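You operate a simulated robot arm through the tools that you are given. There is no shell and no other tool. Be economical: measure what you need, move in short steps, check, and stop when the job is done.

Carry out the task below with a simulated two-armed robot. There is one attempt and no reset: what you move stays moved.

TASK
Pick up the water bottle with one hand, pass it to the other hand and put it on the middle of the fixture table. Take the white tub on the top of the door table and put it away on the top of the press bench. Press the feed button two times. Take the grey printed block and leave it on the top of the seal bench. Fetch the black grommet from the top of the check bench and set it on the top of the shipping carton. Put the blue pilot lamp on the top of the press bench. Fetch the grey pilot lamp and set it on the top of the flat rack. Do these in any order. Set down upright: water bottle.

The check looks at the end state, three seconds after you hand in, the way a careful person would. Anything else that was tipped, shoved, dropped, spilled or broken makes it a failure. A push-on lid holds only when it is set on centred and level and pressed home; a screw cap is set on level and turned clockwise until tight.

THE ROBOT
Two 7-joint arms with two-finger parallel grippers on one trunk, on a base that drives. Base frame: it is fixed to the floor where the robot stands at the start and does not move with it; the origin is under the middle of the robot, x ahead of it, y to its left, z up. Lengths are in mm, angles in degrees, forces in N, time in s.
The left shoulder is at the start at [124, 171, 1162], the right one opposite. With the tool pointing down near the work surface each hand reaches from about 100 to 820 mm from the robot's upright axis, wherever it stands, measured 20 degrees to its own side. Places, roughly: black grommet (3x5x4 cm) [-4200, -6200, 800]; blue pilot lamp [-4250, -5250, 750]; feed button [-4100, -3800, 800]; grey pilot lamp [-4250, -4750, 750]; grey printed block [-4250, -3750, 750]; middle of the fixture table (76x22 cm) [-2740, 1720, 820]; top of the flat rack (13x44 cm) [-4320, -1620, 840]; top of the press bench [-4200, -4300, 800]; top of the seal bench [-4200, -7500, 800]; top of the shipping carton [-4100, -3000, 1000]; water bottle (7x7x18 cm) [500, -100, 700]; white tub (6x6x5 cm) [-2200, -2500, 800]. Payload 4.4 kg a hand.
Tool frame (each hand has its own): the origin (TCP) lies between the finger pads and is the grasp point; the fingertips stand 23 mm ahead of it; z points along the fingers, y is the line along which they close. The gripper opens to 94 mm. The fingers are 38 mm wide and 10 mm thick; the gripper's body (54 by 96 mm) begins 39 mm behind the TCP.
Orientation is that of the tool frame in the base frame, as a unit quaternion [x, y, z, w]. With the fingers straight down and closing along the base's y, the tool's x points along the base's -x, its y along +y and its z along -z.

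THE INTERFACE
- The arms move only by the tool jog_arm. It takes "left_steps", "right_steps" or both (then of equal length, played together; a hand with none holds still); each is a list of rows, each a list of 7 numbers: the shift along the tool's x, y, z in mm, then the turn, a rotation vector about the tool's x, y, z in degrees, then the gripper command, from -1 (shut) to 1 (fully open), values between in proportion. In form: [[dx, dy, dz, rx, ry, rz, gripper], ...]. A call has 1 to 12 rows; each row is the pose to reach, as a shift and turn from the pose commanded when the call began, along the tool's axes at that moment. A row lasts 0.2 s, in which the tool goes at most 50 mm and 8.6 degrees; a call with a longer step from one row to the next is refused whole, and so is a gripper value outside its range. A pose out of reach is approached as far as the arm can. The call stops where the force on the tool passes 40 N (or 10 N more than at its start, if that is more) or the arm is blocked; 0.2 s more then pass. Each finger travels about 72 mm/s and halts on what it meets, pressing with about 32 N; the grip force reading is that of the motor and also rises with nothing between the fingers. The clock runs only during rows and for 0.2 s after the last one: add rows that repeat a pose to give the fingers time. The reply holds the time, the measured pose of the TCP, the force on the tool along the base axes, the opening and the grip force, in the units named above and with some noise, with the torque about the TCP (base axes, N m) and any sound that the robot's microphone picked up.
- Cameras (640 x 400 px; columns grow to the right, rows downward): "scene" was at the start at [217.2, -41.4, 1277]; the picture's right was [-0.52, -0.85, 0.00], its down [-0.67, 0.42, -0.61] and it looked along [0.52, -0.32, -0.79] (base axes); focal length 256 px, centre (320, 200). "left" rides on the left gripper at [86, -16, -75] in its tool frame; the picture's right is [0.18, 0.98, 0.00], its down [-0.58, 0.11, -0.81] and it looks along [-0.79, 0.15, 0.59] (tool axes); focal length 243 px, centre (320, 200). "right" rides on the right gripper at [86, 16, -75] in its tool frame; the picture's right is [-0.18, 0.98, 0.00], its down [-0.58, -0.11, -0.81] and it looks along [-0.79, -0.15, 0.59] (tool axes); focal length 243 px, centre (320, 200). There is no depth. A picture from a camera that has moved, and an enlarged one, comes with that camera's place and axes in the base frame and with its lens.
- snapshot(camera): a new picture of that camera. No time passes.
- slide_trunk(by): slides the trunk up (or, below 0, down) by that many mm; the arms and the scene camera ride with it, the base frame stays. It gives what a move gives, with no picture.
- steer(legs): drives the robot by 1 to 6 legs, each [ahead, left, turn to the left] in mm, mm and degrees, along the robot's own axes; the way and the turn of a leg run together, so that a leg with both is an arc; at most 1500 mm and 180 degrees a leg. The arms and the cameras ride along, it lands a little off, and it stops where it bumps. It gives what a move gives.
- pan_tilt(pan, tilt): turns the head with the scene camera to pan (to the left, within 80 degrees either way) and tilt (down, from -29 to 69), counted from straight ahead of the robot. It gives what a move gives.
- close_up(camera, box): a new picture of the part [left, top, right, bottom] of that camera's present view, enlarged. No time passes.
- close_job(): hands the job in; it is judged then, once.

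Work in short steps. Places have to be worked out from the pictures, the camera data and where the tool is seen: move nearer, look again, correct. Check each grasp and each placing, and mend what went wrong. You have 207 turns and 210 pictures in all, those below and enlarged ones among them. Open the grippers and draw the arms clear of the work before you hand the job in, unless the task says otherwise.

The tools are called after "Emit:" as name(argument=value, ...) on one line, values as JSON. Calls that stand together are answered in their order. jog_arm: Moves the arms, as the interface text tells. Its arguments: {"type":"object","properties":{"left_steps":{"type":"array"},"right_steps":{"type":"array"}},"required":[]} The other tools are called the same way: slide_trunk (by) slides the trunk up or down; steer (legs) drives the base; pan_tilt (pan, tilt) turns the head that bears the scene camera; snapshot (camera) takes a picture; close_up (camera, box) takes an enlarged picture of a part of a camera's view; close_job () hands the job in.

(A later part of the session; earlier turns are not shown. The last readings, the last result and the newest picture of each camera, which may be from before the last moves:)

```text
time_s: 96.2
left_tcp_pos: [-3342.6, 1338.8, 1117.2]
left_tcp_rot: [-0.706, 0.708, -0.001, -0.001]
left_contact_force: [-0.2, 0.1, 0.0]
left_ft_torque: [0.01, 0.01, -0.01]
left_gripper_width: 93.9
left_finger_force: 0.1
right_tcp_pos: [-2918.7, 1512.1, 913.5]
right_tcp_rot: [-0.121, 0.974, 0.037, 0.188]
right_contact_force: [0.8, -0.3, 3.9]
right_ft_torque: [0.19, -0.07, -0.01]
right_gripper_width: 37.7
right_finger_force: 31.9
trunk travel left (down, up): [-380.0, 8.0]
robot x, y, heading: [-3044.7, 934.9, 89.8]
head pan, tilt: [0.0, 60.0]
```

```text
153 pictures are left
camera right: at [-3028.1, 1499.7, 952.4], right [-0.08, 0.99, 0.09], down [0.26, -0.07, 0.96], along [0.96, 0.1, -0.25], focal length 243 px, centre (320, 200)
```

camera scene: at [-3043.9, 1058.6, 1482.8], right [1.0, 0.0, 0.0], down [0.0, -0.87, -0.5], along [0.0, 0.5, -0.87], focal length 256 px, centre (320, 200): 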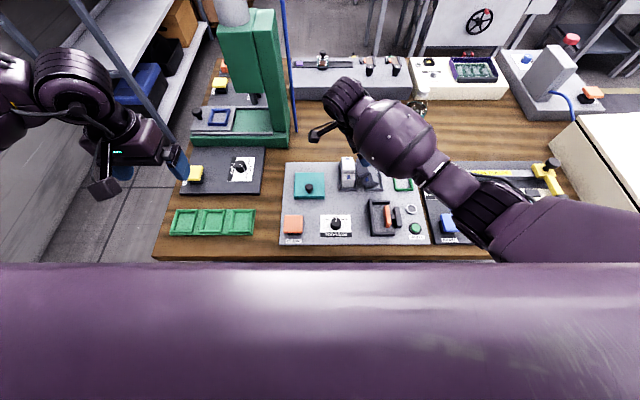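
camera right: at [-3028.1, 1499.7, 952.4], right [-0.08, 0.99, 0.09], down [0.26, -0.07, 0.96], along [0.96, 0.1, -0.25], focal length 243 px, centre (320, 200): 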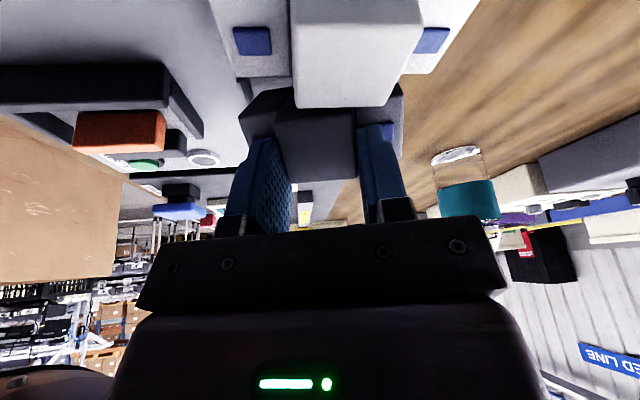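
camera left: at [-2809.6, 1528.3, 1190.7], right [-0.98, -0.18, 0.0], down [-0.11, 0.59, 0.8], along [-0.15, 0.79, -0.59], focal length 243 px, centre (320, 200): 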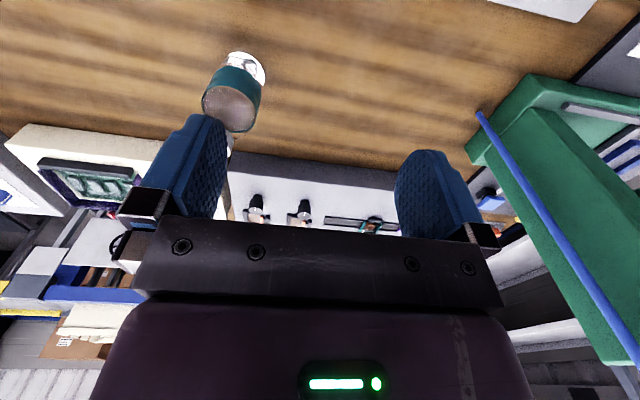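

Gripped (37.7 mm). Lift straight up 60 mm and check with the scene camera.

Emit:
jog_arm(right_steps=[[-7, 0, -18.6, 0, 0, 0, -1], [-15, 0, -37, 0, 0, 0, -1], [-22.4, 0, -55.7, 0, 0, 0, -1], [-22.4, 0, -55.7, 0, 0, 0, -1]])

Emit:
snapshot(camera="right")

Emit:
close_up(camera="scene", box=[300, 100, 460, 200])

```text
time_s: 97.2
left_tcp_pos: [-3343.1, 1339.5, 1117.0]
left_tcp_rot: [-0.706, 0.708, -0.001, -0.001]
left_contact_force: [-0.2, -0.2, -0.1]
left_ft_torque: [0.02, -0.04, -0.02]
left_gripper_width: 93.9
left_finger_force: 0.0
right_tcp_pos: [-2919.2, 1511.3, 974.1]
right_tcp_rot: [-0.122, 0.974, 0.036, 0.188]
right_contact_force: [0.5, -0.6, -2.4]
right_ft_torque: [0.02, 0.04, -0.01]
right_gripper_width: 37.6
right_finger_force: 31.9
trunk travel left (down, up): [-380.0, 8.0]
robot x, y, heading: [-3045.6, 936.5, 89.8]
head pan, tilt: [0.0, 60.0]
```

```text
152 pictures are left
camera right: at [-3027.8, 1498.6, 1012.0], right [-0.08, 0.99, 0.09], down [0.26, -0.07, 0.96], along [0.96, 0.1, -0.25], focal length 243 px, centre (320, 200)
```

right: 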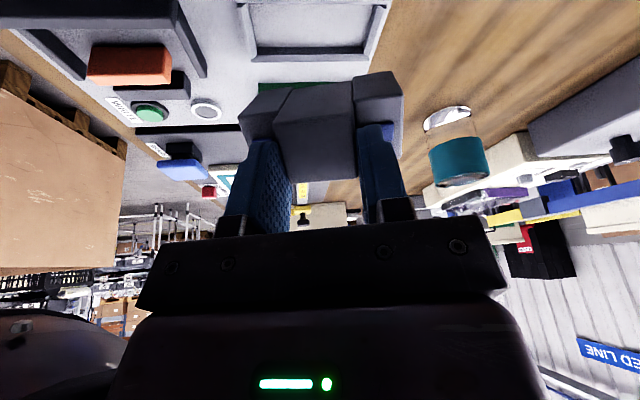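

```text
4.00 times, centred on (380, 150) of scene
camera zoom: at [-3043.4, 1059.0, 1482.7], right [1.0, 0.0, 0.0], down [0.0, -0.87, -0.5], along [0.0, 0.5, -0.87], focal length 1024 px, centre (80, 400)
```

zoom: 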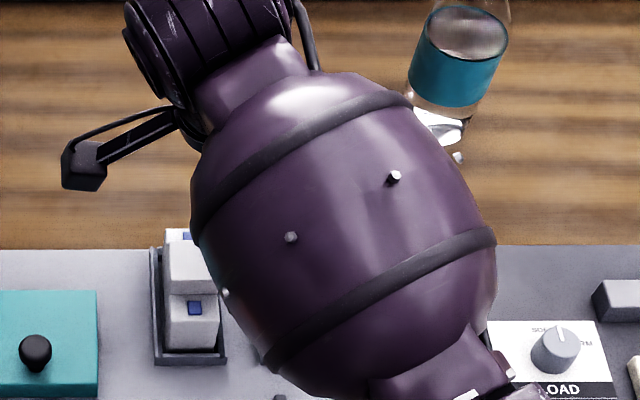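

Block in hand, white block and surroundings undisturbed. Now roll it +42° (and undo the yaw) in the air, shifting 30 mm right.

Emit:
jog_arm(right_steps=[[-5, -1, 2, 0.25, 7.1, 2.5, -1], [-9, -2.5, 4, 0.5, 14.2, 5, -1], [-14, -4, 6, 0.8, 21.3, 7.5, -1], [-18, -5, 7, 1.0, 28.4, 9.9, -1], [-23, -6, 9, 1.3, 35.5, 12.4, -1], [-27, -7.5, 11, 1.55, 42.6, 14.9, -1], [-27, -7.5, 11, 1.55, 42.6, 14.9, -1]])

Emit:
snapshot(camera="right")

Emit:
close_up(camera="scene", box=[300, 100, 460, 200])

```text
time_s: 98.8
left_tcp_pos: [-3343.2, 1338.1, 1116.7]
left_tcp_rot: [-0.706, 0.708, -0.001, -0.001]
left_contact_force: [-0.3, -1.1, -0.7]
left_ft_torque: [0.0, -0.02, -0.04]
left_gripper_width: 94.3
left_finger_force: 0.0
right_tcp_pos: [-2884.8, 1507.6, 970.9]
right_tcp_rot: [-0.003, 0.986, -0.001, -0.169]
right_contact_force: [-0.6, -0.2, -0.8]
right_ft_torque: [0.0, -0.04, -0.03]
right_gripper_width: 37.5
right_finger_force: 31.7
trunk travel left (down, up): [-380.0, 8.0]
robot x, y, heading: [-3045.5, 936.0, 89.8]
head pan, tilt: [0.0, 60.0]
```

```text
150 pictures are left
camera right: at [-2940.9, 1524.9, 1070.6], right [0.17, 0.98, -0.06], down [0.82, -0.1, 0.56], along [0.55, -0.15, -0.82], focal length 243 px, centre (320, 200)
```

right: 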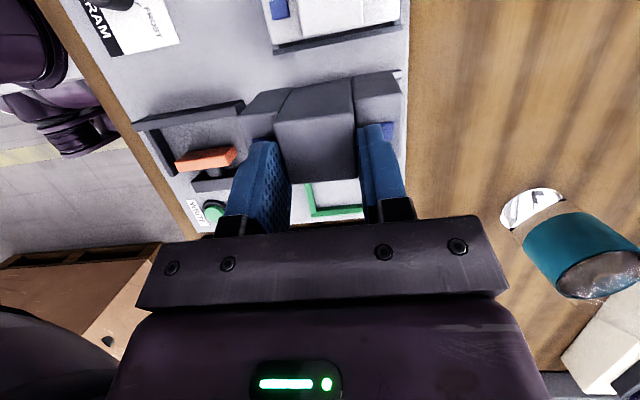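

```text
4.00 times, centred on (380, 150) of scene
camera zoom: at [-3044.1, 1058.8, 1482.7], right [1.0, 0.0, 0.0], down [0.0, -0.87, -0.5], along [0.0, 0.5, -0.87], focal length 1024 px, centre (80, 400)
```

zoom: 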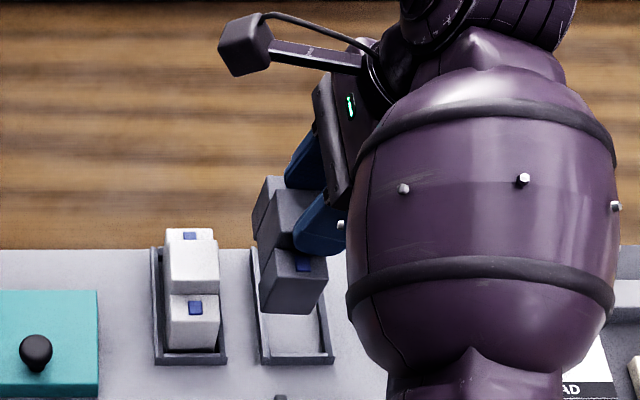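

The block now looks about upright above the empty nest. Zoom in to verify its roll.

Emit:
close_up(camera="scene", box=[335, 135, 391, 195])

```text
6.67 times, centred on (363, 165) of scene
camera zoom: at [-3044.1, 1058.8, 1482.7], right [1.0, 0.0, 0.0], down [0.0, -0.87, -0.5], along [0.0, 0.5, -0.87], focal length 1707 px, centre (33, 433)
```

zoom: 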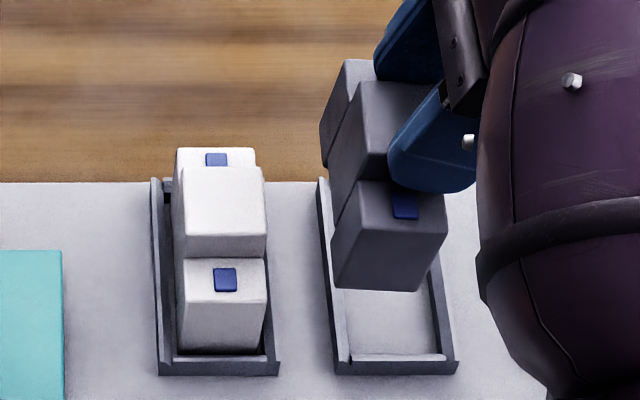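

It leans about 5° to the right; block is ~36 × 87 mm, nest inside ~43 × 90 mm, so alignment must be good. Undo 5°, and go to just above the nest.

Emit:
jog_arm(right_steps=[[-8, 1.5, 10, 0, -2, 0, -1], [-16, 3, 20, 0, -5, 0, -1], [-24, 4.4, 30, 0, -5, 0, -1], [-24, 4.4, 30, 0, -5, 0, -1]])

Emit:
close_up(camera="scene", box=[335, 135, 391, 195])

Emit:
snapshot(camera="right")

```text
time_s: 99.8
left_tcp_pos: [-3343.6, 1339.6, 1117.9]
left_tcp_rot: [-0.707, 0.707, -0.001, -0.002]
left_contact_force: [-0.1, 0.2, -0.3]
left_ft_torque: [-0.02, 0.0, -0.01]
left_gripper_width: 94.1
left_finger_force: 0.1
right_tcp_pos: [-2868.5, 1514.7, 935.0]
right_tcp_rot: [-0.003, 0.992, 0.0, -0.126]
right_contact_force: [-0.7, -0.3, -1.3]
right_ft_torque: [-0.03, -0.03, 0.03]
right_gripper_width: 37.5
right_finger_force: 31.9
trunk travel left (down, up): [-380.0, 8.0]
robot x, y, heading: [-3046.5, 937.9, 89.9]
head pan, tilt: [0.0, 60.0]
```

```text
6.67 times, centred on (363, 165) of scene
camera zoom: at [-3043.9, 1058.7, 1482.8], right [1.0, 0.0, 0.0], down [0.0, -0.87, -0.5], along [0.0, 0.5, -0.87], focal length 1707 px, centre (33, 433)
```

zoom: 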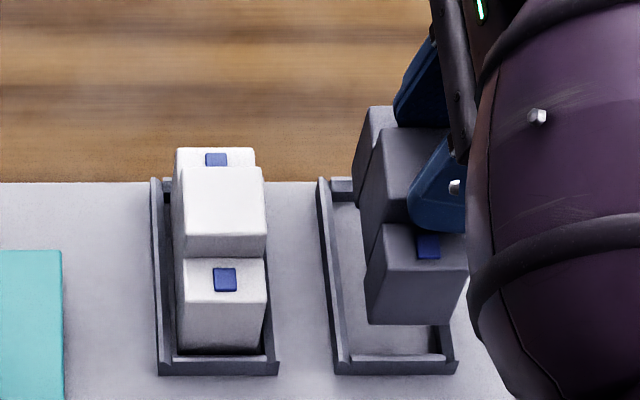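

```text
146 pictures are left
camera right: at [-2934.8, 1530.5, 1030.7], right [0.17, 0.98, -0.04], down [0.76, -0.11, 0.64], along [0.62, -0.14, -0.77], focal length 243 px, centre (320, 200)
```

right: 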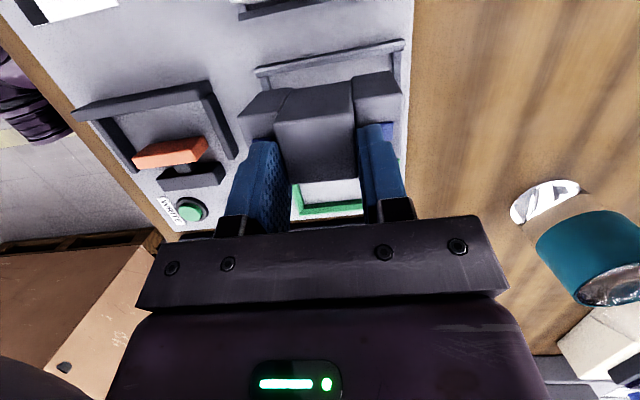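

Upright within ~1°, x centred; compared with the white block it sits ~2.5 mm too far back. Correct that and lower gently into the nest.

Emit:
jog_arm(right_steps=[[1.9, -2.5, 0.5, 0, 0, 0, -1], [0.4, -2.5, 6.3, 0, 0, 0, -1], [-1, -2.5, 12, 0, 0, 0, -1], [-2.4, -2.5, 17.5, 0, 0, 0, -1], [-3.8, -2.5, 22.8, 0, 0, 0, -1], [-4.5, -2.5, 25.8, 0, 0, 0, -1]])

Emit:
close_up(camera="scene", box=[335, 135, 391, 195])

```text
time_s: 101.2
left_tcp_pos: [-3344.2, 1338.0, 1117.9]
left_tcp_rot: [-0.706, 0.708, -0.002, 0.0]
left_contact_force: [-0.4, -1.0, -0.6]
left_ft_torque: [0.01, -0.03, 0.01]
left_gripper_width: 94.0
left_finger_force: 0.1
right_tcp_pos: [-2855.5, 1515.7, 912.8]
right_tcp_rot: [-0.004, 0.994, 0.006, -0.108]
right_contact_force: [-6.5, 2.1, 16.0]
right_ft_torque: [-0.11, 0.43, -0.12]
right_gripper_width: 37.7
right_finger_force: 31.9
trunk travel left (down, up): [-380.0, 8.0]
robot x, y, heading: [-3043.0, 937.0, 89.8]
head pan, tilt: [0.0, 60.0]
```

```text
6.67 times, centred on (363, 165) of scene
camera zoom: at [-3044.7, 1057.8, 1483.0], right [1.0, 0.0, 0.0], down [0.0, -0.87, -0.5], along [0.0, 0.5, -0.87], focal length 1707 px, centre (33, 433)
```

zoom: 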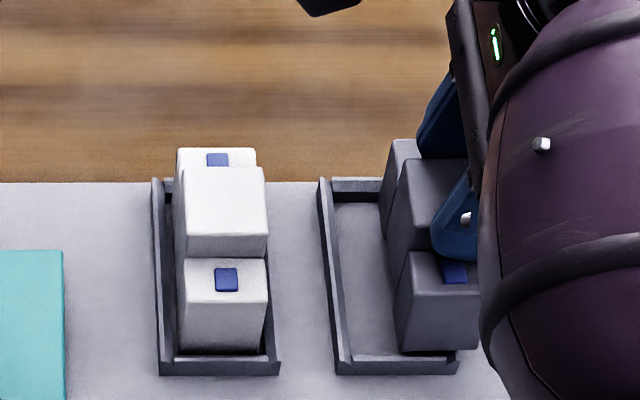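

It drifted ~13 mm right and rests on the right wall. Lift 20 mm and re-check the pose.

Emit:
jog_arm(right_steps=[[5, 0, -10, 0, 0, 0, -1], [5, 0, -22, 0, 0, 0, -1], [5, 0, -22, 0, 0, 0, -1]])

Emit:
close_up(camera="scene", box=[335, 135, 391, 195])

Emit:
snapshot(camera="scene")

```text
time_s: 102.2
left_tcp_pos: [-3343.8, 1339.7, 1116.8]
left_tcp_rot: [-0.707, 0.707, 0.0, 0.0]
left_contact_force: [0.4, -0.8, -0.2]
left_ft_torque: [0.01, -0.02, 0.01]
left_gripper_width: 94.1
left_finger_force: 0.1
right_tcp_pos: [-2841.4, 1513.2, 929.2]
right_tcp_rot: [0.002, 0.995, 0.002, -0.097]
right_contact_force: [-0.1, 0.4, -1.7]
right_ft_torque: [0.04, -0.04, 0.0]
right_gripper_width: 37.4
right_finger_force: 32.7
trunk travel left (down, up): [-380.0, 8.0]
robot x, y, heading: [-3046.0, 937.9, 89.7]
head pan, tilt: [0.0, 60.0]
stopped in row 3 (right hand): the arm was blocked; the commanded pose is now the measured one
```

```text
6.67 times, centred on (363, 165) of scene
camera zoom: at [-3043.5, 1058.8, 1482.7], right [1.0, 0.0, 0.0], down [0.0, -0.87, -0.5], along [0.0, 0.5, -0.87], focal length 1707 px, centre (33, 433)
```

zoom: 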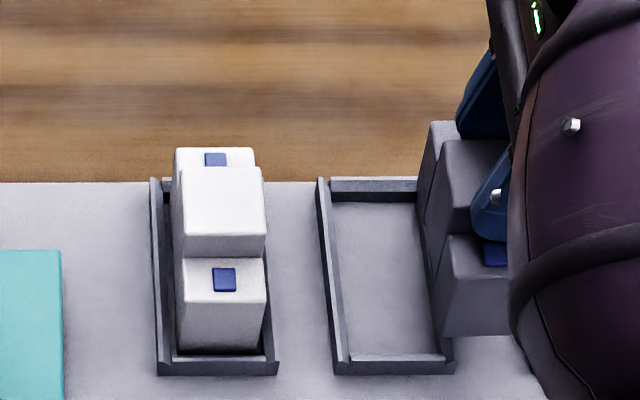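

```text
143 pictures are left
camera scene: at [-3043.5, 1058.8, 1482.7], right [1.0, 0.0, 0.0], down [0.0, -0.87, -0.5], along [0.0, 0.5, -0.87], focal length 256 px, centre (320, 200)
```

scene: 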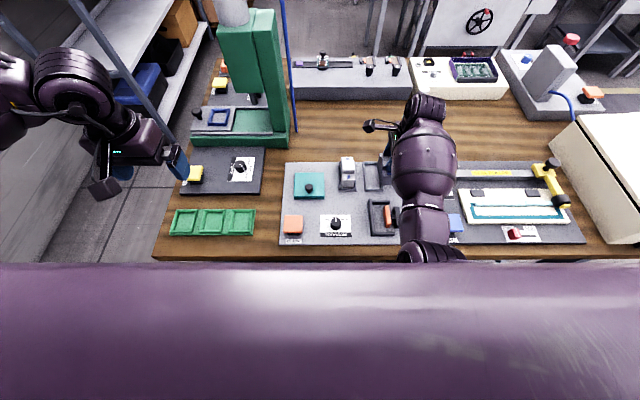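

The right elbow is jammed against the robot's own chest, pushing the hand right. Raise the hand 80 mm first to free it.

Emit:
jog_arm(right_steps=[[5, 0, -26, 0, 0, 0, -1], [10, 0, -52, 0, 0, 0, -1], [15, 0, -78, 0, 0, 0, -1], [15, 0, -78, 0, 0, 0, -1]])

Emit:
snapshot(camera="scene")

```text
time_s: 103.2
left_tcp_pos: [-3342.8, 1339.1, 1116.7]
left_tcp_rot: [-0.707, 0.707, -0.002, -0.001]
left_contact_force: [0.4, -0.7, -0.1]
left_ft_torque: [0.02, 0.02, 0.0]
left_gripper_width: 94.3
left_finger_force: 0.1
right_tcp_pos: [-2851.1, 1510.9, 1007.6]
right_tcp_rot: [-0.033, 0.997, 0.002, -0.064]
right_contact_force: [0.1, 0.2, -2.0]
right_ft_torque: [-0.02, 0.03, -0.02]
right_gripper_width: 37.6
right_finger_force: 32.0
trunk travel left (down, up): [-380.0, 8.0]
robot x, y, heading: [-3043.2, 934.2, 89.5]
head pan, tilt: [0.0, 60.0]
```

```text
142 pictures are left
camera scene: at [-3042.5, 1058.9, 1482.7], right [1.0, 0.0, 0.0], down [0.0, -0.87, -0.5], along [0.0, 0.5, -0.87], focal length 256 px, centre (320, 200)
```

scene: 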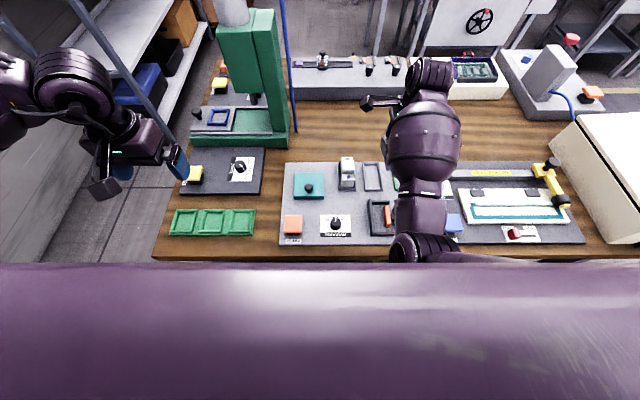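

Back the base 150 mm so the arm is more stretched, then extend the hand forward again.

Emit:
steer(legs=[[-150, 0, 0]])

Emit:
jog_arm(right_steps=[[0, 40, 0, 0, 2, 0, -1], [0, 80, 0, 0, 4, 0, -1], [0, 115, 0, 0, 7, 0, -1], [0, 150, 0, 0, 7, 0, -1], [0, 150, 0, 0, 7, 0, -1]])

Emit:
snapshot(camera="scene")

```text
time_s: 104.5
left_tcp_pos: [-3343.0, 1186.8, 1116.9]
left_tcp_rot: [-0.707, 0.708, -0.001, -0.001]
left_contact_force: [0.3, -0.4, 0.2]
left_ft_torque: [-0.02, -0.01, 0.0]
left_gripper_width: 93.7
left_finger_force: 0.0
right_tcp_pos: [-2847.0, 1360.7, 1011.7]
right_tcp_rot: [-0.029, 0.998, 0.004, -0.063]
right_contact_force: [-0.1, -0.6, -0.8]
right_ft_torque: [0.04, 0.02, 0.03]
right_gripper_width: 37.3
right_finger_force: 31.8
trunk travel left (down, up): [-380.0, 8.0]
robot x, y, heading: [-3045.3, 786.9, 89.9]
head pan, tilt: [0.0, 60.0]
```

```text
time_s: 105.7
left_tcp_pos: [-3344.5, 1188.7, 1116.1]
left_tcp_rot: [-0.707, 0.707, -0.001, -0.001]
left_contact_force: [-0.6, -0.9, 0.2]
left_ft_torque: [-0.01, 0.01, -0.01]
left_gripper_width: 93.8
left_finger_force: 0.0
right_tcp_pos: [-2855.9, 1512.3, 1012.3]
right_tcp_rot: [-0.028, 0.992, 0.003, -0.125]
right_contact_force: [0.8, 0.0, -1.5]
right_ft_torque: [0.03, 0.01, 0.02]
right_gripper_width: 37.5
right_finger_force: 31.6
trunk travel left (down, up): [-380.0, 8.0]
robot x, y, heading: [-3044.9, 786.9, 89.8]
head pan, tilt: [0.0, 60.0]
```

```text
141 pictures are left
camera scene: at [-3043.6, 907.2, 1482.8], right [1.0, 0.0, 0.0], down [0.0, -0.87, -0.5], along [0.0, 0.5, -0.87], focal length 256 px, centre (320, 200)
```

scene: 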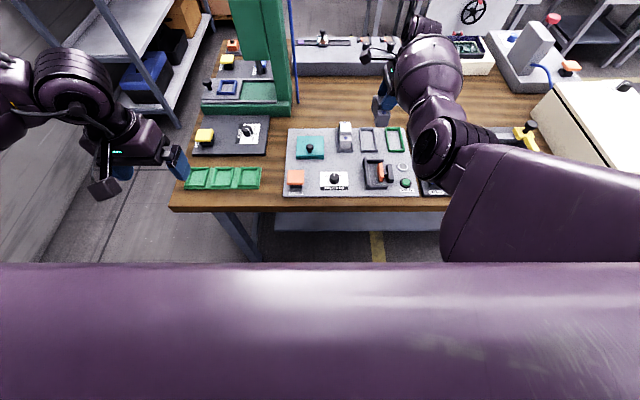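

Arm is free now. Go back to just above the nest with the yaw fixed.

Emit:
jog_arm(right_steps=[[-2, 0, 26, 0, 0, 1.6, -1], [-4, 0, 52, 0, 0, 3.2, -1], [-5.1, 0, 78, 0, 0, 3.2, -1], [-5.1, 0, 78, 0, 0, 3.2, -1]])

Emit:
close_up(camera="scene", box=[330, 100, 410, 150])

```text
time_s: 106.7
left_tcp_pos: [-3344.1, 1189.0, 1116.9]
left_tcp_rot: [-0.706, 0.708, -0.001, -0.002]
left_contact_force: [0.8, -0.2, 0.4]
left_ft_torque: [0.02, -0.01, 0.01]
left_gripper_width: 93.9
left_finger_force: 0.0
right_tcp_pos: [-2870.6, 1513.0, 935.4]
right_tcp_rot: [-0.001, 0.992, -0.002, -0.124]
right_contact_force: [-0.5, 0.2, -1.0]
right_ft_torque: [0.02, -0.03, 0.01]
right_gripper_width: 37.2
right_finger_force: 32.5
trunk travel left (down, up): [-380.0, 8.0]
robot x, y, heading: [-3047.7, 788.7, 89.9]
head pan, tilt: [0.0, 60.0]
```

```text
8.00 times, centred on (370, 125) of scene
camera zoom: at [-3044.4, 907.5, 1482.8], right [1.0, 0.0, 0.0], down [0.0, -0.87, -0.5], along [0.0, 0.5, -0.87], focal length 2048 px, centre (-80, 800)
```

zoom: 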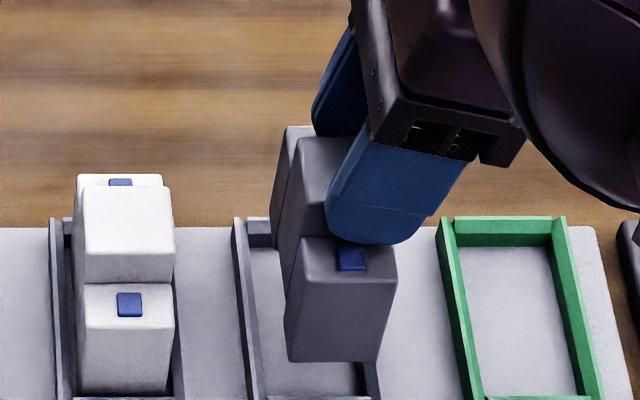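

Upright and nearly aligned. Look at the nest's front edge too before lowering.

Emit:
close_up(camera="scene", box=[340, 115, 404, 155])

Emit:
snapshot(camera="right")

```text
10.00 times, centred on (372, 135) of scene
camera zoom: at [-3044.4, 907.5, 1482.8], right [1.0, 0.0, 0.0], down [0.0, -0.87, -0.5], along [0.0, 0.5, -0.87], focal length 2560 px, centre (-200, 850)
```

zoom: 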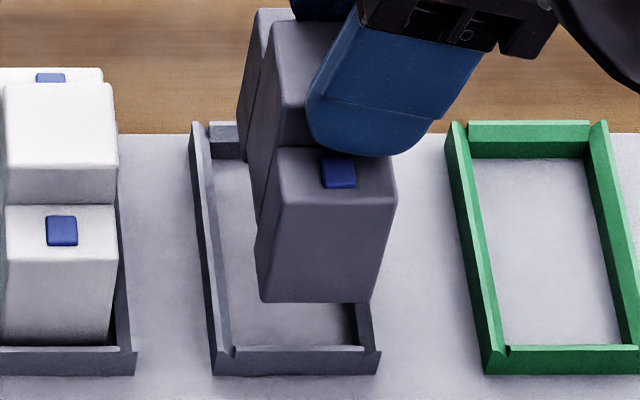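

```text
138 pictures are left
camera right: at [-2935.5, 1528.7, 1030.3], right [0.18, 0.98, -0.05], down [0.76, -0.11, 0.64], along [0.62, -0.15, -0.77], focal length 243 px, centre (320, 200)
```

right: 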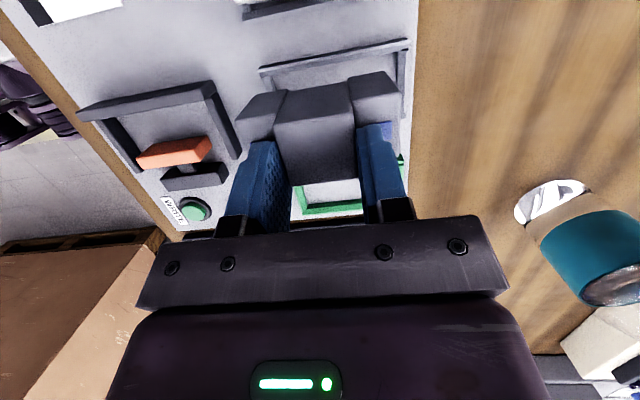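

Good detail: block needs about 3 mm left; y is centred (nest inside ~94 × 41, block ~87 × 36). Shift and lower in small steps.

Emit:
jog_arm(right_steps=[[2.9, -0.5, 0.7, 0, 0, 0, -1], [1.4, -0.5, 6.5, 0, 0, 0, -1], [0, -0.5, 12.4, 0, 0, 0, -1], [-1.5, -0.5, 18.2, 0, 0, 0, -1], [-2.5, -0.5, 22, 0, 0, 0, -1], [-3.2, -0.5, 25, 0, 0, 0, -1], [-4, -0.5, 28, 0, 0, 0, -1]])

Emit:
close_up(camera="scene", box=[340, 115, 404, 155])

```text
time_s: 108.3
left_tcp_pos: [-3345.0, 1188.2, 1117.8]
left_tcp_rot: [0.707, -0.707, 0.0, 0.001]
left_contact_force: [-0.4, -0.7, -0.1]
left_ft_torque: [0.03, 0.01, -0.01]
left_gripper_width: 94.0
left_finger_force: 0.0
right_tcp_pos: [-2872.6, 1504.6, 912.2]
right_tcp_rot: [-0.001, 0.992, -0.001, -0.125]
right_contact_force: [1.4, -0.7, 10.7]
right_ft_torque: [-0.5, -0.21, 0.01]
right_gripper_width: 37.4
right_finger_force: 32.0
right hand out of reach, approached as far as the arm can: row 4, 5, 6, 7
trunk travel left (down, up): [-380.0, 8.0]
robot x, y, heading: [-3045.8, 785.9, 90.0]
head pan, tilt: [0.0, 60.0]
```

```text
10.00 times, centred on (372, 135) of scene
camera zoom: at [-3044.3, 906.6, 1483.0], right [1.0, 0.0, 0.0], down [0.0, -0.87, -0.5], along [0.0, 0.5, -0.87], focal length 2560 px, centre (-200, 850)
```

zoom: 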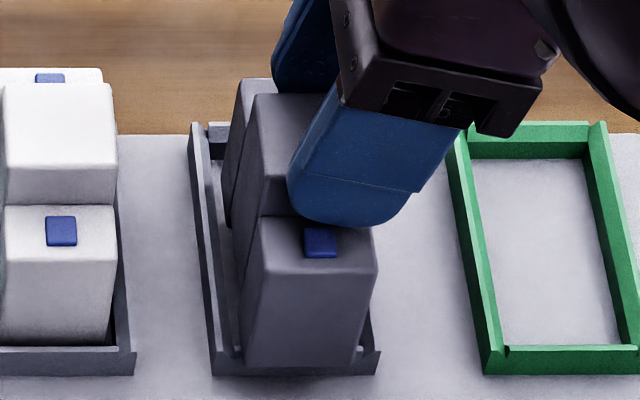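

The arm ran out of reach and pulled 8 mm toward me, onto the front wall. Lift, drive 60 mm closer, and re-aim.

Emit:
jog_arm(right_steps=[[3, 0, -12, 0, 0, 0, -1], [6, 0, -24, 0, 0, 0, -1], [6, 0, -24, 0, 0, 0, -1]])

Emit:
steer(legs=[[60, 0, 0]])

```text
time_s: 109.1
left_tcp_pos: [-3344.6, 1188.2, 1118.0]
left_tcp_rot: [-0.707, 0.708, -0.001, -0.001]
left_contact_force: [0.9, 0.1, -0.5]
left_ft_torque: [0.0, -0.04, 0.01]
left_gripper_width: 93.7
left_finger_force: 0.1
right_tcp_pos: [-2871.7, 1504.4, 935.9]
right_tcp_rot: [-0.002, 0.992, -0.002, -0.124]
right_contact_force: [0.3, 0.4, -1.5]
right_ft_torque: [0.0, -0.04, 0.03]
right_gripper_width: 37.5
right_finger_force: 31.8
trunk travel left (down, up): [-380.0, 8.0]
robot x, y, heading: [-3044.7, 785.4, 89.6]
head pan, tilt: [0.0, 60.0]
```

```text
time_s: 110.1
left_tcp_pos: [-3344.8, 1249.8, 1115.7]
left_tcp_rot: [-0.706, 0.708, -0.003, -0.001]
left_contact_force: [0.2, 0.4, -0.5]
left_ft_torque: [-0.07, 0.05, -0.01]
left_gripper_width: 94.1
left_finger_force: 0.0
right_tcp_pos: [-2873.3, 1566.3, 934.1]
right_tcp_rot: [0.0, 0.992, -0.002, -0.125]
right_contact_force: [0.3, -0.3, -2.9]
right_ft_torque: [-0.04, -0.02, -0.01]
right_gripper_width: 37.3
right_finger_force: 31.6
trunk travel left (down, up): [-380.0, 8.0]
robot x, y, heading: [-3046.1, 843.6, 89.9]
head pan, tilt: [0.0, 60.0]
```

Now pull the hand back to y ≈ 1512 and look.

Emit:
jog_arm(right_steps=[[0, -27, 0, 0, 0, 0, -1], [0, -54, 0, 0, 0, 0, -1], [0, -54, 0, 0, 0, 0, -1]])

Emit:
close_up(camera="scene", box=[340, 125, 404, 165])

```text
time_s: 111.1
left_tcp_pos: [-3343.4, 1248.0, 1117.2]
left_tcp_rot: [-0.706, 0.708, -0.001, -0.001]
left_contact_force: [0.4, 0.4, -0.2]
left_ft_torque: [-0.02, 0.01, 0.0]
left_gripper_width: 94.0
left_finger_force: 0.0
right_tcp_pos: [-2828.9, 1524.5, 950.4]
right_tcp_rot: [0.014, 0.995, 0.014, -0.098]
right_contact_force: [-0.5, -0.2, -2.0]
right_ft_torque: [-0.02, -0.02, -0.02]
right_gripper_width: 37.4
right_finger_force: 31.9
trunk travel left (down, up): [-380.0, 8.0]
robot x, y, heading: [-3044.8, 847.4, 89.8]
head pan, tilt: [0.0, 60.0]
stopped in row 3 (right hand): the arm was blocked; the commanded pose is now the measured one
```

```text
10.00 times, centred on (372, 145) of scene
camera zoom: at [-3043.5, 967.7, 1482.8], right [1.0, 0.0, 0.0], down [0.0, -0.87, -0.5], along [0.0, 0.5, -0.87], focal length 2560 px, centre (-200, 750)
```

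zoom: 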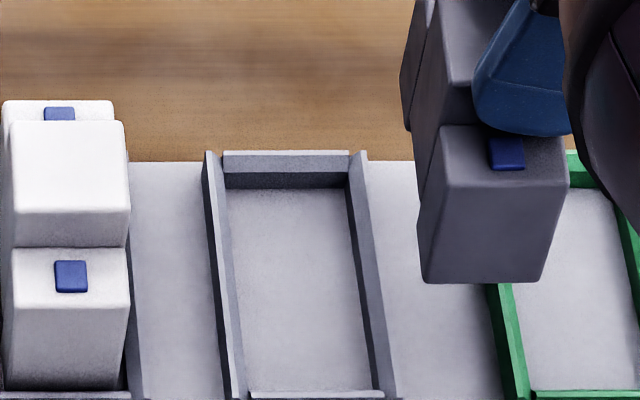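

Again the elbow jams at this closer stance. I'll return to the farther stance and instead lower the trunk so the reach suffices: first raise the hand and back up.

Emit:
jog_arm(right_steps=[[5, 0, -30, 0, 0, 0, -1], [10, 0, -60, 0, 0, 0, -1], [15, 0, -90, 0, 0, 0, -1], [15, 0, -90, 0, 0, 0, -1]])

Emit:
steer(legs=[[-70, 0, 0]])

```text
time_s: 112.1
left_tcp_pos: [-3344.4, 1248.6, 1117.5]
left_tcp_rot: [-0.707, 0.708, -0.002, -0.001]
left_contact_force: [0.3, 0.5, -0.1]
left_ft_torque: [0.0, 0.02, 0.01]
left_gripper_width: 93.7
left_finger_force: 0.0
right_tcp_pos: [-2816.0, 1521.5, 1042.2]
right_tcp_rot: [0.016, 0.996, 0.015, -0.086]
right_contact_force: [0.0, -0.2, -1.4]
right_ft_torque: [-0.02, -0.04, 0.03]
right_gripper_width: 37.4
right_finger_force: 32.3
trunk travel left (down, up): [-380.0, 8.0]
robot x, y, heading: [-3045.4, 846.1, 89.9]
head pan, tilt: [0.0, 60.0]
```

```text
time_s: 113.1
left_tcp_pos: [-3344.3, 1176.6, 1116.8]
left_tcp_rot: [-0.706, 0.708, 0.0, -0.001]
left_contact_force: [-0.1, -0.6, 0.3]
left_ft_torque: [-0.01, 0.0, 0.0]
left_gripper_width: 93.8
left_finger_force: 0.1
right_tcp_pos: [-2816.0, 1452.4, 1045.0]
right_tcp_rot: [0.017, 0.996, 0.017, -0.087]
right_contact_force: [0.5, -0.7, -1.1]
right_ft_torque: [0.01, -0.02, -0.01]
right_gripper_width: 37.2
right_finger_force: 31.8
trunk travel left (down, up): [-380.0, 8.0]
robot x, y, heading: [-3044.7, 775.8, 89.9]
head pan, tilt: [0.0, 60.0]
```

Emit:
jog_arm(right_steps=[[20, 20, 3, 0.7, 1.5, -0.6, -1], [39, 41, 6, 1.5, 3, -1.1, -1], [58, 61, 9, 2.2, 4.5, -1.7, -1], [58, 61, 9, 2.2, 4.5, -1.7, -1]])

Emit:
slide_trunk(by=-100)

Emit:
snapshot(camera="scene")

```text
time_s: 114.1
left_tcp_pos: [-3344.0, 1178.2, 1117.9]
left_tcp_rot: [-0.706, 0.708, -0.001, 0.0]
left_contact_force: [0.7, 0.0, -0.7]
left_ft_torque: [0.04, 0.0, 0.04]
left_gripper_width: 94.2
left_finger_force: 0.2
right_tcp_pos: [-2871.9, 1513.5, 1044.4]
right_tcp_rot: [-0.003, 0.993, -0.002, -0.12]
right_contact_force: [0.5, 0.6, -1.2]
right_ft_torque: [-0.01, -0.04, -0.03]
right_gripper_width: 37.4
right_finger_force: 31.6
trunk travel left (down, up): [-380.0, 8.0]
robot x, y, heading: [-3044.4, 775.7, 89.9]
head pan, tilt: [0.0, 60.0]
```

```text
time_s: 115.4
left_tcp_pos: [-3344.3, 1177.9, 1017.2]
left_tcp_rot: [-0.706, 0.708, -0.001, -0.001]
left_contact_force: [-0.5, -0.7, 0.1]
left_ft_torque: [0.06, -0.01, 0.01]
left_gripper_width: 94.1
left_finger_force: 0.2
right_tcp_pos: [-2872.7, 1515.7, 948.7]
right_tcp_rot: [-0.001, 0.992, 0.0, -0.126]
right_contact_force: [0.3, 0.3, -2.2]
right_ft_torque: [-0.01, -0.04, 0.02]
right_gripper_width: 37.5
right_finger_force: 32.3
trunk travel left (down, up): [-280.0, 108.0]
robot x, y, heading: [-3045.4, 776.7, 89.9]
head pan, tilt: [0.0, 60.0]
```

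```text
135 pictures are left
camera scene: at [-3044.3, 913.8, 1381.2], right [1.0, 0.0, 0.0], down [0.0, -0.87, -0.5], along [0.0, 0.5, -0.87], focal length 256 px, centre (320, 200)
```

scene: 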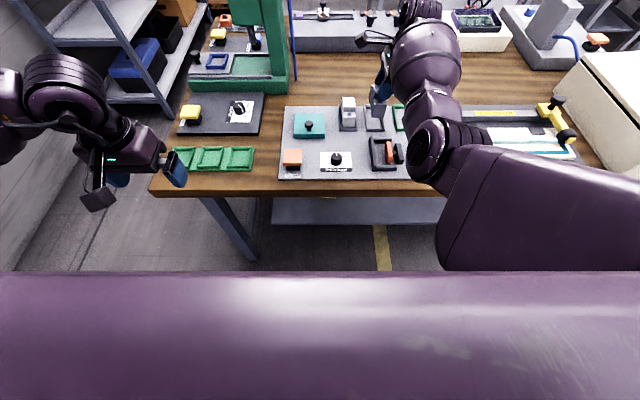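

Good posture. Shift 3.5 mm toward me and lower in steps.

Emit:
jog_arm(right_steps=[[-1.5, -3.5, 10, 0, 0, 0, -1], [-4, -3.5, 19.6, 0, 0, 0, -1], [-5.5, -3.5, 25.4, 0, 0, 0, -1], [-6.5, -3.5, 29.3, 0, 0, 0, -1], [-7.5, -3.5, 33.2, 0, 0, 0, -1]])

Emit:
close_up(camera="scene", box=[330, 85, 410, 135])

```text
time_s: 116.6
left_tcp_pos: [-3343.3, 1179.4, 1017.5]
left_tcp_rot: [-0.706, 0.708, -0.001, 0.0]
left_contact_force: [-0.1, -0.3, 0.1]
left_ft_torque: [0.01, 0.0, 0.05]
left_gripper_width: 94.2
left_finger_force: 0.1
right_tcp_pos: [-2874.1, 1513.1, 913.1]
right_tcp_rot: [-0.002, 0.992, -0.001, -0.126]
right_contact_force: [-0.2, -0.1, 1.4]
right_ft_torque: [-0.12, -0.05, 0.0]
right_gripper_width: 37.5
right_finger_force: 32.7
trunk travel left (down, up): [-280.0, 108.0]
robot x, y, heading: [-3046.6, 775.3, 89.7]
head pan, tilt: [0.0, 60.0]
```

```text
8.00 times, centred on (370, 110) of scene
camera zoom: at [-3044.3, 914.4, 1381.0], right [1.0, 0.0, 0.0], down [0.0, -0.87, -0.5], along [0.0, 0.5, -0.87], focal length 2048 px, centre (-80, 920)
```

zoom: 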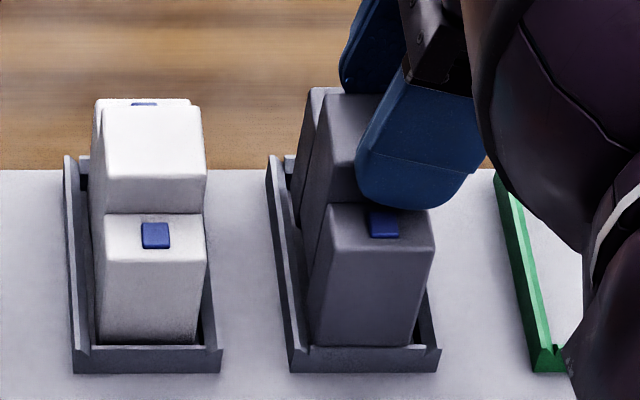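

The block is inside the nest like the white one. Lower 4 mm more to the floor and release.

Emit:
jog_arm(right_steps=[[-0.5, 0, 2, 0, 0, 0, -1], [-1, 0, 4, 0, 0, 0, -1], [-1, 0, 4, 0, 0, 0, -1]])

Emit:
close_up(camera="scene", box=[330, 85, 410, 135])

```text
time_s: 117.4
left_tcp_pos: [-3344.7, 1178.6, 1016.9]
left_tcp_rot: [-0.707, 0.707, -0.001, 0.0]
left_contact_force: [-0.4, 0.0, 0.5]
left_ft_torque: [0.01, -0.03, -0.02]
left_gripper_width: 93.9
left_finger_force: 0.1
right_tcp_pos: [-2874.6, 1513.8, 911.2]
right_tcp_rot: [-0.002, 0.992, 0.002, -0.125]
right_contact_force: [-1.3, 5.5, 17.0]
right_ft_torque: [-0.38, -0.11, -0.01]
right_gripper_width: 37.5
right_finger_force: 32.1
trunk travel left (down, up): [-280.0, 108.0]
robot x, y, heading: [-3046.6, 774.9, 89.8]
head pan, tilt: [0.0, 60.0]
```

```text
8.00 times, centred on (370, 110) of scene
camera zoom: at [-3044.9, 913.5, 1381.3], right [1.0, 0.0, 0.0], down [0.0, -0.87, -0.5], along [0.0, 0.5, -0.87], focal length 2048 px, centre (-80, 920)
```

zoom: 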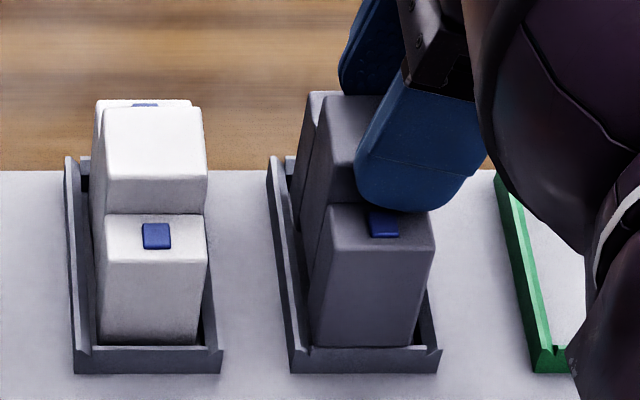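

The dark block sits ~5 mm higher than the white one, and the torque points to the front wall. Lift 6 mm, shift 3.5 mm back, and lower again.

Emit:
jog_arm(right_steps=[[1.5, 0, -6, 0, 0, 0, -1], [1.5, 3.5, -6, 0, 0, 0, -1], [0, 3.5, 0, 0, 0, 0, -1], [-1, 3.5, 4, 0, 0, 0, -1], [-1.7, 3.5, 7, 0, 0, 0, -1], [-2.2, 3.5, 9, 0, 0, 0, -1]])

Emit:
close_up(camera="scene", box=[330, 85, 410, 135])

```text
time_s: 118.9
left_tcp_pos: [-3343.7, 1179.6, 1015.7]
left_tcp_rot: [-0.706, 0.708, -0.001, -0.001]
left_contact_force: [0.3, 0.9, 0.6]
left_ft_torque: [-0.04, 0.01, 0.01]
left_gripper_width: 93.9
left_finger_force: 0.1
right_tcp_pos: [-2873.6, 1520.7, 902.3]
right_tcp_rot: [0.0, 0.992, 0.003, -0.125]
right_contact_force: [0.2, 0.4, -0.9]
right_ft_torque: [-0.02, 0.0, -0.03]
right_gripper_width: 37.4
right_finger_force: 32.0
trunk travel left (down, up): [-280.0, 108.0]
robot x, y, heading: [-3044.7, 778.7, 89.9]
head pan, tilt: [0.0, 60.0]
stopped in row 6 (right hand): the force on the tool passed its limit at 41 N (the readings are from after the stop); the commanded pose is now the measured one
```

```text
8.00 times, centred on (370, 110) of scene
camera zoom: at [-3044.0, 916.6, 1379.9], right [1.0, 0.0, 0.0], down [0.0, -0.87, -0.5], along [0.0, 0.5, -0.87], focal length 2048 px, centre (-80, 920)
```

zoom: 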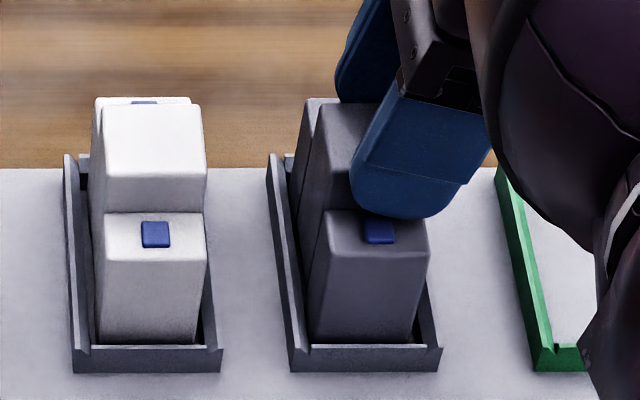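

It dropped in: tops now match the white block. Open the fingers and retreat along the tool axis, up and right.

Emit:
jog_arm(right_steps=[[0, 0, 0, 0, 0, 0, -0.3], [0, 0, 0, 0, 0, 0, 0.2], [0, 0, -10, 0, 0, 0, 0.3], [0, 0, -40, 0, 0, 0, 0.3], [0, 0, -85, 0, 0, 0, 0.3], [0, 0, -130, 0, 0, 0, 0.3], [0, 0, -175, 0, 0, 0, 0.3]])

Emit:
close_up(camera="scene", box=[310, 65, 430, 150])

```text
time_s: 120.7
left_tcp_pos: [-3344.2, 1177.9, 1017.3]
left_tcp_rot: [-0.706, 0.709, -0.001, -0.001]
left_contact_force: [0.4, 0.3, 0.0]
left_ft_torque: [0.01, 0.01, 0.0]
left_gripper_width: 93.8
left_finger_force: 0.1
right_tcp_pos: [-2845.9, 1526.8, 1107.3]
right_tcp_rot: [-0.052, 0.998, 0.029, -0.006]
right_contact_force: [1.3, 1.1, -0.5]
right_ft_torque: [0.01, 0.03, 0.03]
right_gripper_width: 61.1
right_finger_force: 0.1
trunk travel left (down, up): [-280.0, 108.0]
robot x, y, heading: [-3046.7, 772.5, 90.0]
head pan, tilt: [0.0, 60.0]
stopped in row 7 (right hand): the arm was blocked; the commanded pose is now the measured one
```

```text
4.71 times, centred on (370, 108) of scene
camera zoom: at [-3043.5, 915.1, 1380.9], right [1.0, 0.0, 0.0], down [0.0, -0.87, -0.5], along [0.0, 0.5, -0.87], focal length 1205 px, centre (85, 635)
```

zoom: 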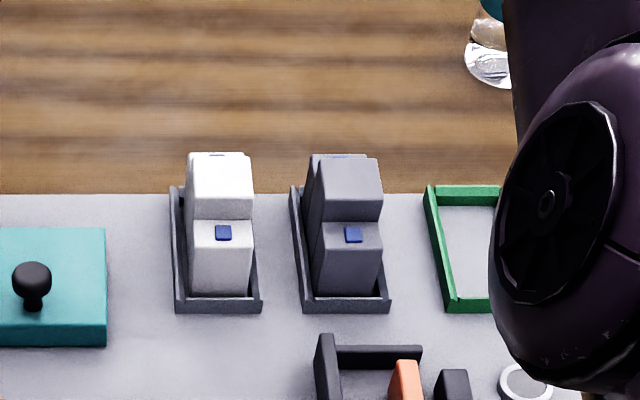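

Restored: both blocks stand in their nests. Raise the trunk, back away from the table, and check the whole table.

Emit:
slide_trunk(by=105)

Emit:
steer(legs=[[-120, 0, 0]])

Emit:
jog_arm(right_steps=[[-15, -20, 0, 0, 0, -8, 1], [-30, -40, 0, 0, 0, -16, 1], [-45, -60, 0, 0, 0, -24, 1], [-60, -80, 0, 0, 0, -32, 1], [-75, -100, 0, 0, 0, -40, 1], [-90, -120, 0, 0, 0, -48, 1], [-105, -140, 0, 0, 0, -56, 1], [-120, -160, 0, 0, 0, -64, 1], [-135, -180, 0, 0, 0, -72, 1], [-150, -190, 0, 0, 0, -80, 1], [-150, -200, 0, 0, 0, -88, 1]])

Emit:
pan_tilt(pan=-20, tilt=40)

Emit:
snapshot(camera="scene")

```text
time_s: 122.0
left_tcp_pos: [-3342.8, 1178.3, 1121.4]
left_tcp_rot: [-0.706, 0.708, -0.001, -0.001]
left_contact_force: [-0.2, -0.7, 0.9]
left_ft_torque: [0.01, 0.04, -0.03]
left_gripper_width: 94.0
left_finger_force: 0.1
right_tcp_pos: [-2844.7, 1526.3, 1215.2]
right_tcp_rot: [-0.052, 0.998, 0.029, -0.002]
right_contact_force: [0.2, 0.3, 0.2]
right_ft_torque: [-0.02, -0.03, -0.01]
right_gripper_width: 61.0
right_finger_force: 0.1
trunk travel left (down, up): [-385.0, 3.0]
robot x, y, heading: [-3047.7, 775.4, 89.8]
head pan, tilt: [0.0, 60.0]
```

```text
time_s: 123.3
left_tcp_pos: [-3345.2, 1058.4, 1122.4]
left_tcp_rot: [-0.706, 0.708, -0.001, 0.0]
left_contact_force: [-1.0, -0.3, 0.6]
left_ft_torque: [0.01, 0.02, 0.04]
left_gripper_width: 94.0
left_finger_force: 0.0
right_tcp_pos: [-2844.8, 1408.3, 1215.6]
right_tcp_rot: [-0.052, 0.998, 0.03, -0.003]
right_contact_force: [0.6, -0.2, 0.4]
right_ft_torque: [0.03, 0.03, 0.0]
right_gripper_width: 60.8
right_finger_force: 0.0
trunk travel left (down, up): [-385.0, 3.0]
robot x, y, heading: [-3047.0, 657.8, 90.3]
head pan, tilt: [0.0, 60.0]
```

```text
time_s: 123.9
left_tcp_pos: [-3345.7, 1059.4, 1122.4]
left_tcp_rot: [-0.706, 0.708, -0.001, 0.0]
left_contact_force: [-0.1, -0.7, 0.4]
left_ft_torque: [-0.04, -0.02, -0.01]
left_gripper_width: 93.9
left_finger_force: 0.0
right_tcp_pos: [-2777.1, 1387.0, 1271.4]
right_tcp_rot: [-0.193, 0.97, 0.048, 0.142]
right_contact_force: [-0.8, -0.5, -0.9]
right_ft_torque: [-0.02, 0.01, -0.02]
right_gripper_width: 93.8
right_finger_force: 0.1
trunk travel left (down, up): [-385.0, 3.0]
robot x, y, heading: [-3044.6, 657.5, 89.9]
head pan, tilt: [0.0, 60.0]
stopped in row 3 (right hand): the arm was blocked; the commanded pose is now the measured one
```

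```text
time_s: 124.7
left_tcp_pos: [-3344.4, 1060.2, 1123.2]
left_tcp_rot: [-0.706, 0.708, -0.001, 0.0]
left_contact_force: [-0.3, 0.2, 0.8]
left_ft_torque: [-0.02, 0.05, -0.03]
left_gripper_width: 94.0
left_finger_force: 0.0
right_tcp_pos: [-2777.4, 1385.3, 1271.4]
right_tcp_rot: [-0.192, 0.97, 0.048, 0.141]
right_contact_force: [-0.3, 0.5, -0.5]
right_ft_torque: [0.01, 0.01, 0.01]
right_gripper_width: 94.1
right_finger_force: 0.1
trunk travel left (down, up): [-385.0, 3.0]
robot x, y, heading: [-3046.1, 659.5, 89.6]
head pan, tilt: [-20.0, 40.0]
```

```text
130 pictures are left
camera scene: at [-3015.5, 793.2, 1514.1], right [0.94, -0.34, 0.0], down [-0.22, -0.6, -0.77], along [0.26, 0.72, -0.64], focal length 256 px, centre (320, 200)
```

scene: 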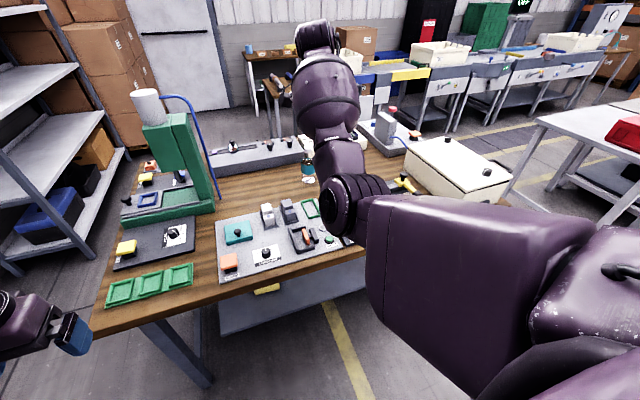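

The right elbow is still awkward. Move that hand outward to the right while turning it back to the normal orientation.

Emit:
jog_arm(right_steps=[[-25, -11, 7, 0, 0, 0, 1], [-50, -22, 14, 0, 0, 0, 1], [-75, -33, 21, -0.9, 1.8, -7.5, 1], [-100, -44, 28, -1.8, 3.6, -15, 1], [-120, -52, 34, -2.7, 5.4, -22.5, 1], [-133, -58, 38, -3.6, 7.2, -30, 1], [-133, -58, 38, -4.5, 9, -37, 1], [-133, -58, 38, -5.4, 11, -45, 1], [-133, -58, 38, -6.3, 12.8, -52, 1], [-133, -58, 38, -7.2, 14.5, -60, 1], [-133, -58, 38, -8, 16.3, -67, 1]])

Emit:
snapshot(camera="scene")

```text
time_s: 127.1
left_tcp_pos: [-3343.7, 1058.5, 1122.1]
left_tcp_rot: [-0.707, 0.707, -0.002, -0.001]
left_contact_force: [-0.7, -0.2, 0.1]
left_ft_torque: [0.02, -0.01, -0.01]
left_gripper_width: 94.0
left_finger_force: 0.0
right_tcp_pos: [-2628.6, 1386.6, 1269.8]
right_tcp_rot: [0.709, -0.705, -0.001, 0.002]
right_contact_force: [-0.4, -0.1, 0.1]
right_ft_torque: [-0.03, 0.02, 0.01]
right_gripper_width: 94.0
right_finger_force: 0.0
trunk travel left (down, up): [-385.0, 3.0]
robot x, y, heading: [-3045.0, 658.1, 89.7]
head pan, tilt: [-20.0, 40.0]
```

```text
129 pictures are left
camera scene: at [-3015.2, 793.5, 1514.2], right [0.94, -0.34, 0.0], down [-0.22, -0.6, -0.77], along [0.26, 0.72, -0.64], focal length 256 px, centre (320, 200)
```

scene: 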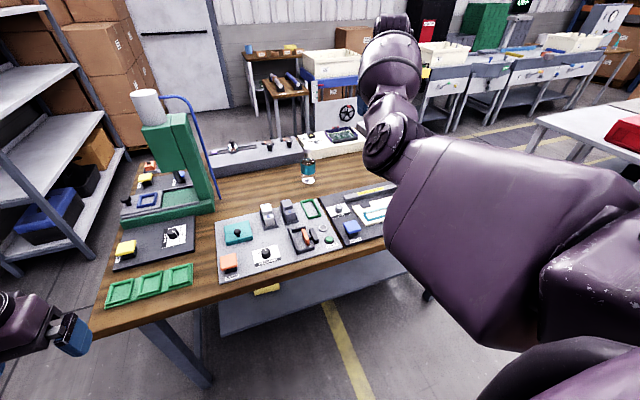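

Everything on the table is in order. Bring the right hand to its neutral starting posture.

Emit:
jog_arm(right_steps=[[38, 5, 20, 0, 0, 0, 1], [76, 9, 42, 0, 0, 0, 1], [114, 14, 65, 0, 0, 0, 1], [152, 18, 88, 0, 0, 0, 1], [190, 23, 110, 0, 0, 0, 1], [225, 27, 130, 0, 0, 0, 1], [225, 27, 130, 0, 0, 0, 1]], left_steps=[[-15, -10, 0, 0, 0, 0, 1], [-30, -20, 0, 0, 0, 0, 1], [-45, -30, 0, 0, 0, 0, 1], [-60, -40, 0, 0, 0, 0, 1], [-75, -50, 0, 0, 0, 0, 1], [-90, -60, 0, 0, 0, 0, 1], [-90, -60, 0, 0, 0, 0, 1]])

Emit:
pan_tilt(pan=80, tilt=25)

Emit:
snapshot(camera="scene")

```text
time_s: 128.2
left_tcp_pos: [-3303.3, 1120.1, 1122.1]
left_tcp_rot: [-0.706, 0.709, -0.002, -0.001]
left_contact_force: [-0.6, -0.2, -0.3]
left_ft_torque: [0.01, 0.03, 0.02]
left_gripper_width: 94.0
left_finger_force: 0.1
right_tcp_pos: [-2551.0, 1213.9, 1237.6]
right_tcp_rot: [-0.643, 0.764, 0.011, 0.048]
right_contact_force: [-0.6, 0.1, 0.5]
right_ft_torque: [-0.01, 0.02, -0.01]
right_gripper_width: 94.0
right_finger_force: 0.0
trunk travel left (down, up): [-385.0, 3.0]
robot x, y, heading: [-3046.5, 658.3, 89.8]
head pan, tilt: [-20.0, 40.0]
stopped in row 5 (right hand): the arm was blocked; the commanded pose is now the measured one
```

```text
time_s: 129.9
left_tcp_pos: [-3302.4, 1119.8, 1122.6]
left_tcp_rot: [-0.706, 0.708, -0.002, 0.0]
left_contact_force: [-0.8, -0.2, -0.2]
left_ft_torque: [-0.03, 0.01, 0.04]
left_gripper_width: 93.7
left_finger_force: 0.0
right_tcp_pos: [-2549.6, 1213.3, 1236.7]
right_tcp_rot: [-0.643, 0.764, 0.01, 0.048]
right_contact_force: [-0.9, -0.1, 0.2]
right_ft_torque: [-0.03, -0.02, 0.0]
right_gripper_width: 94.0
right_finger_force: 0.1
trunk travel left (down, up): [-385.0, 3.0]
robot x, y, heading: [-3045.0, 658.5, 89.6]
head pan, tilt: [80.0, 25.0]
```

```text
128 pictures are left
camera scene: at [-3135.0, 730.0, 1537.5], right [0.18, 0.98, 0.0], down [0.42, -0.08, -0.91], along [-0.89, 0.16, -0.42], focal length 256 px, centre (320, 200)
```

scene: 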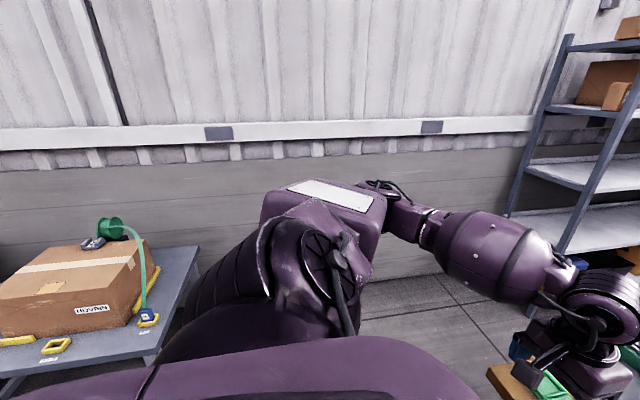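

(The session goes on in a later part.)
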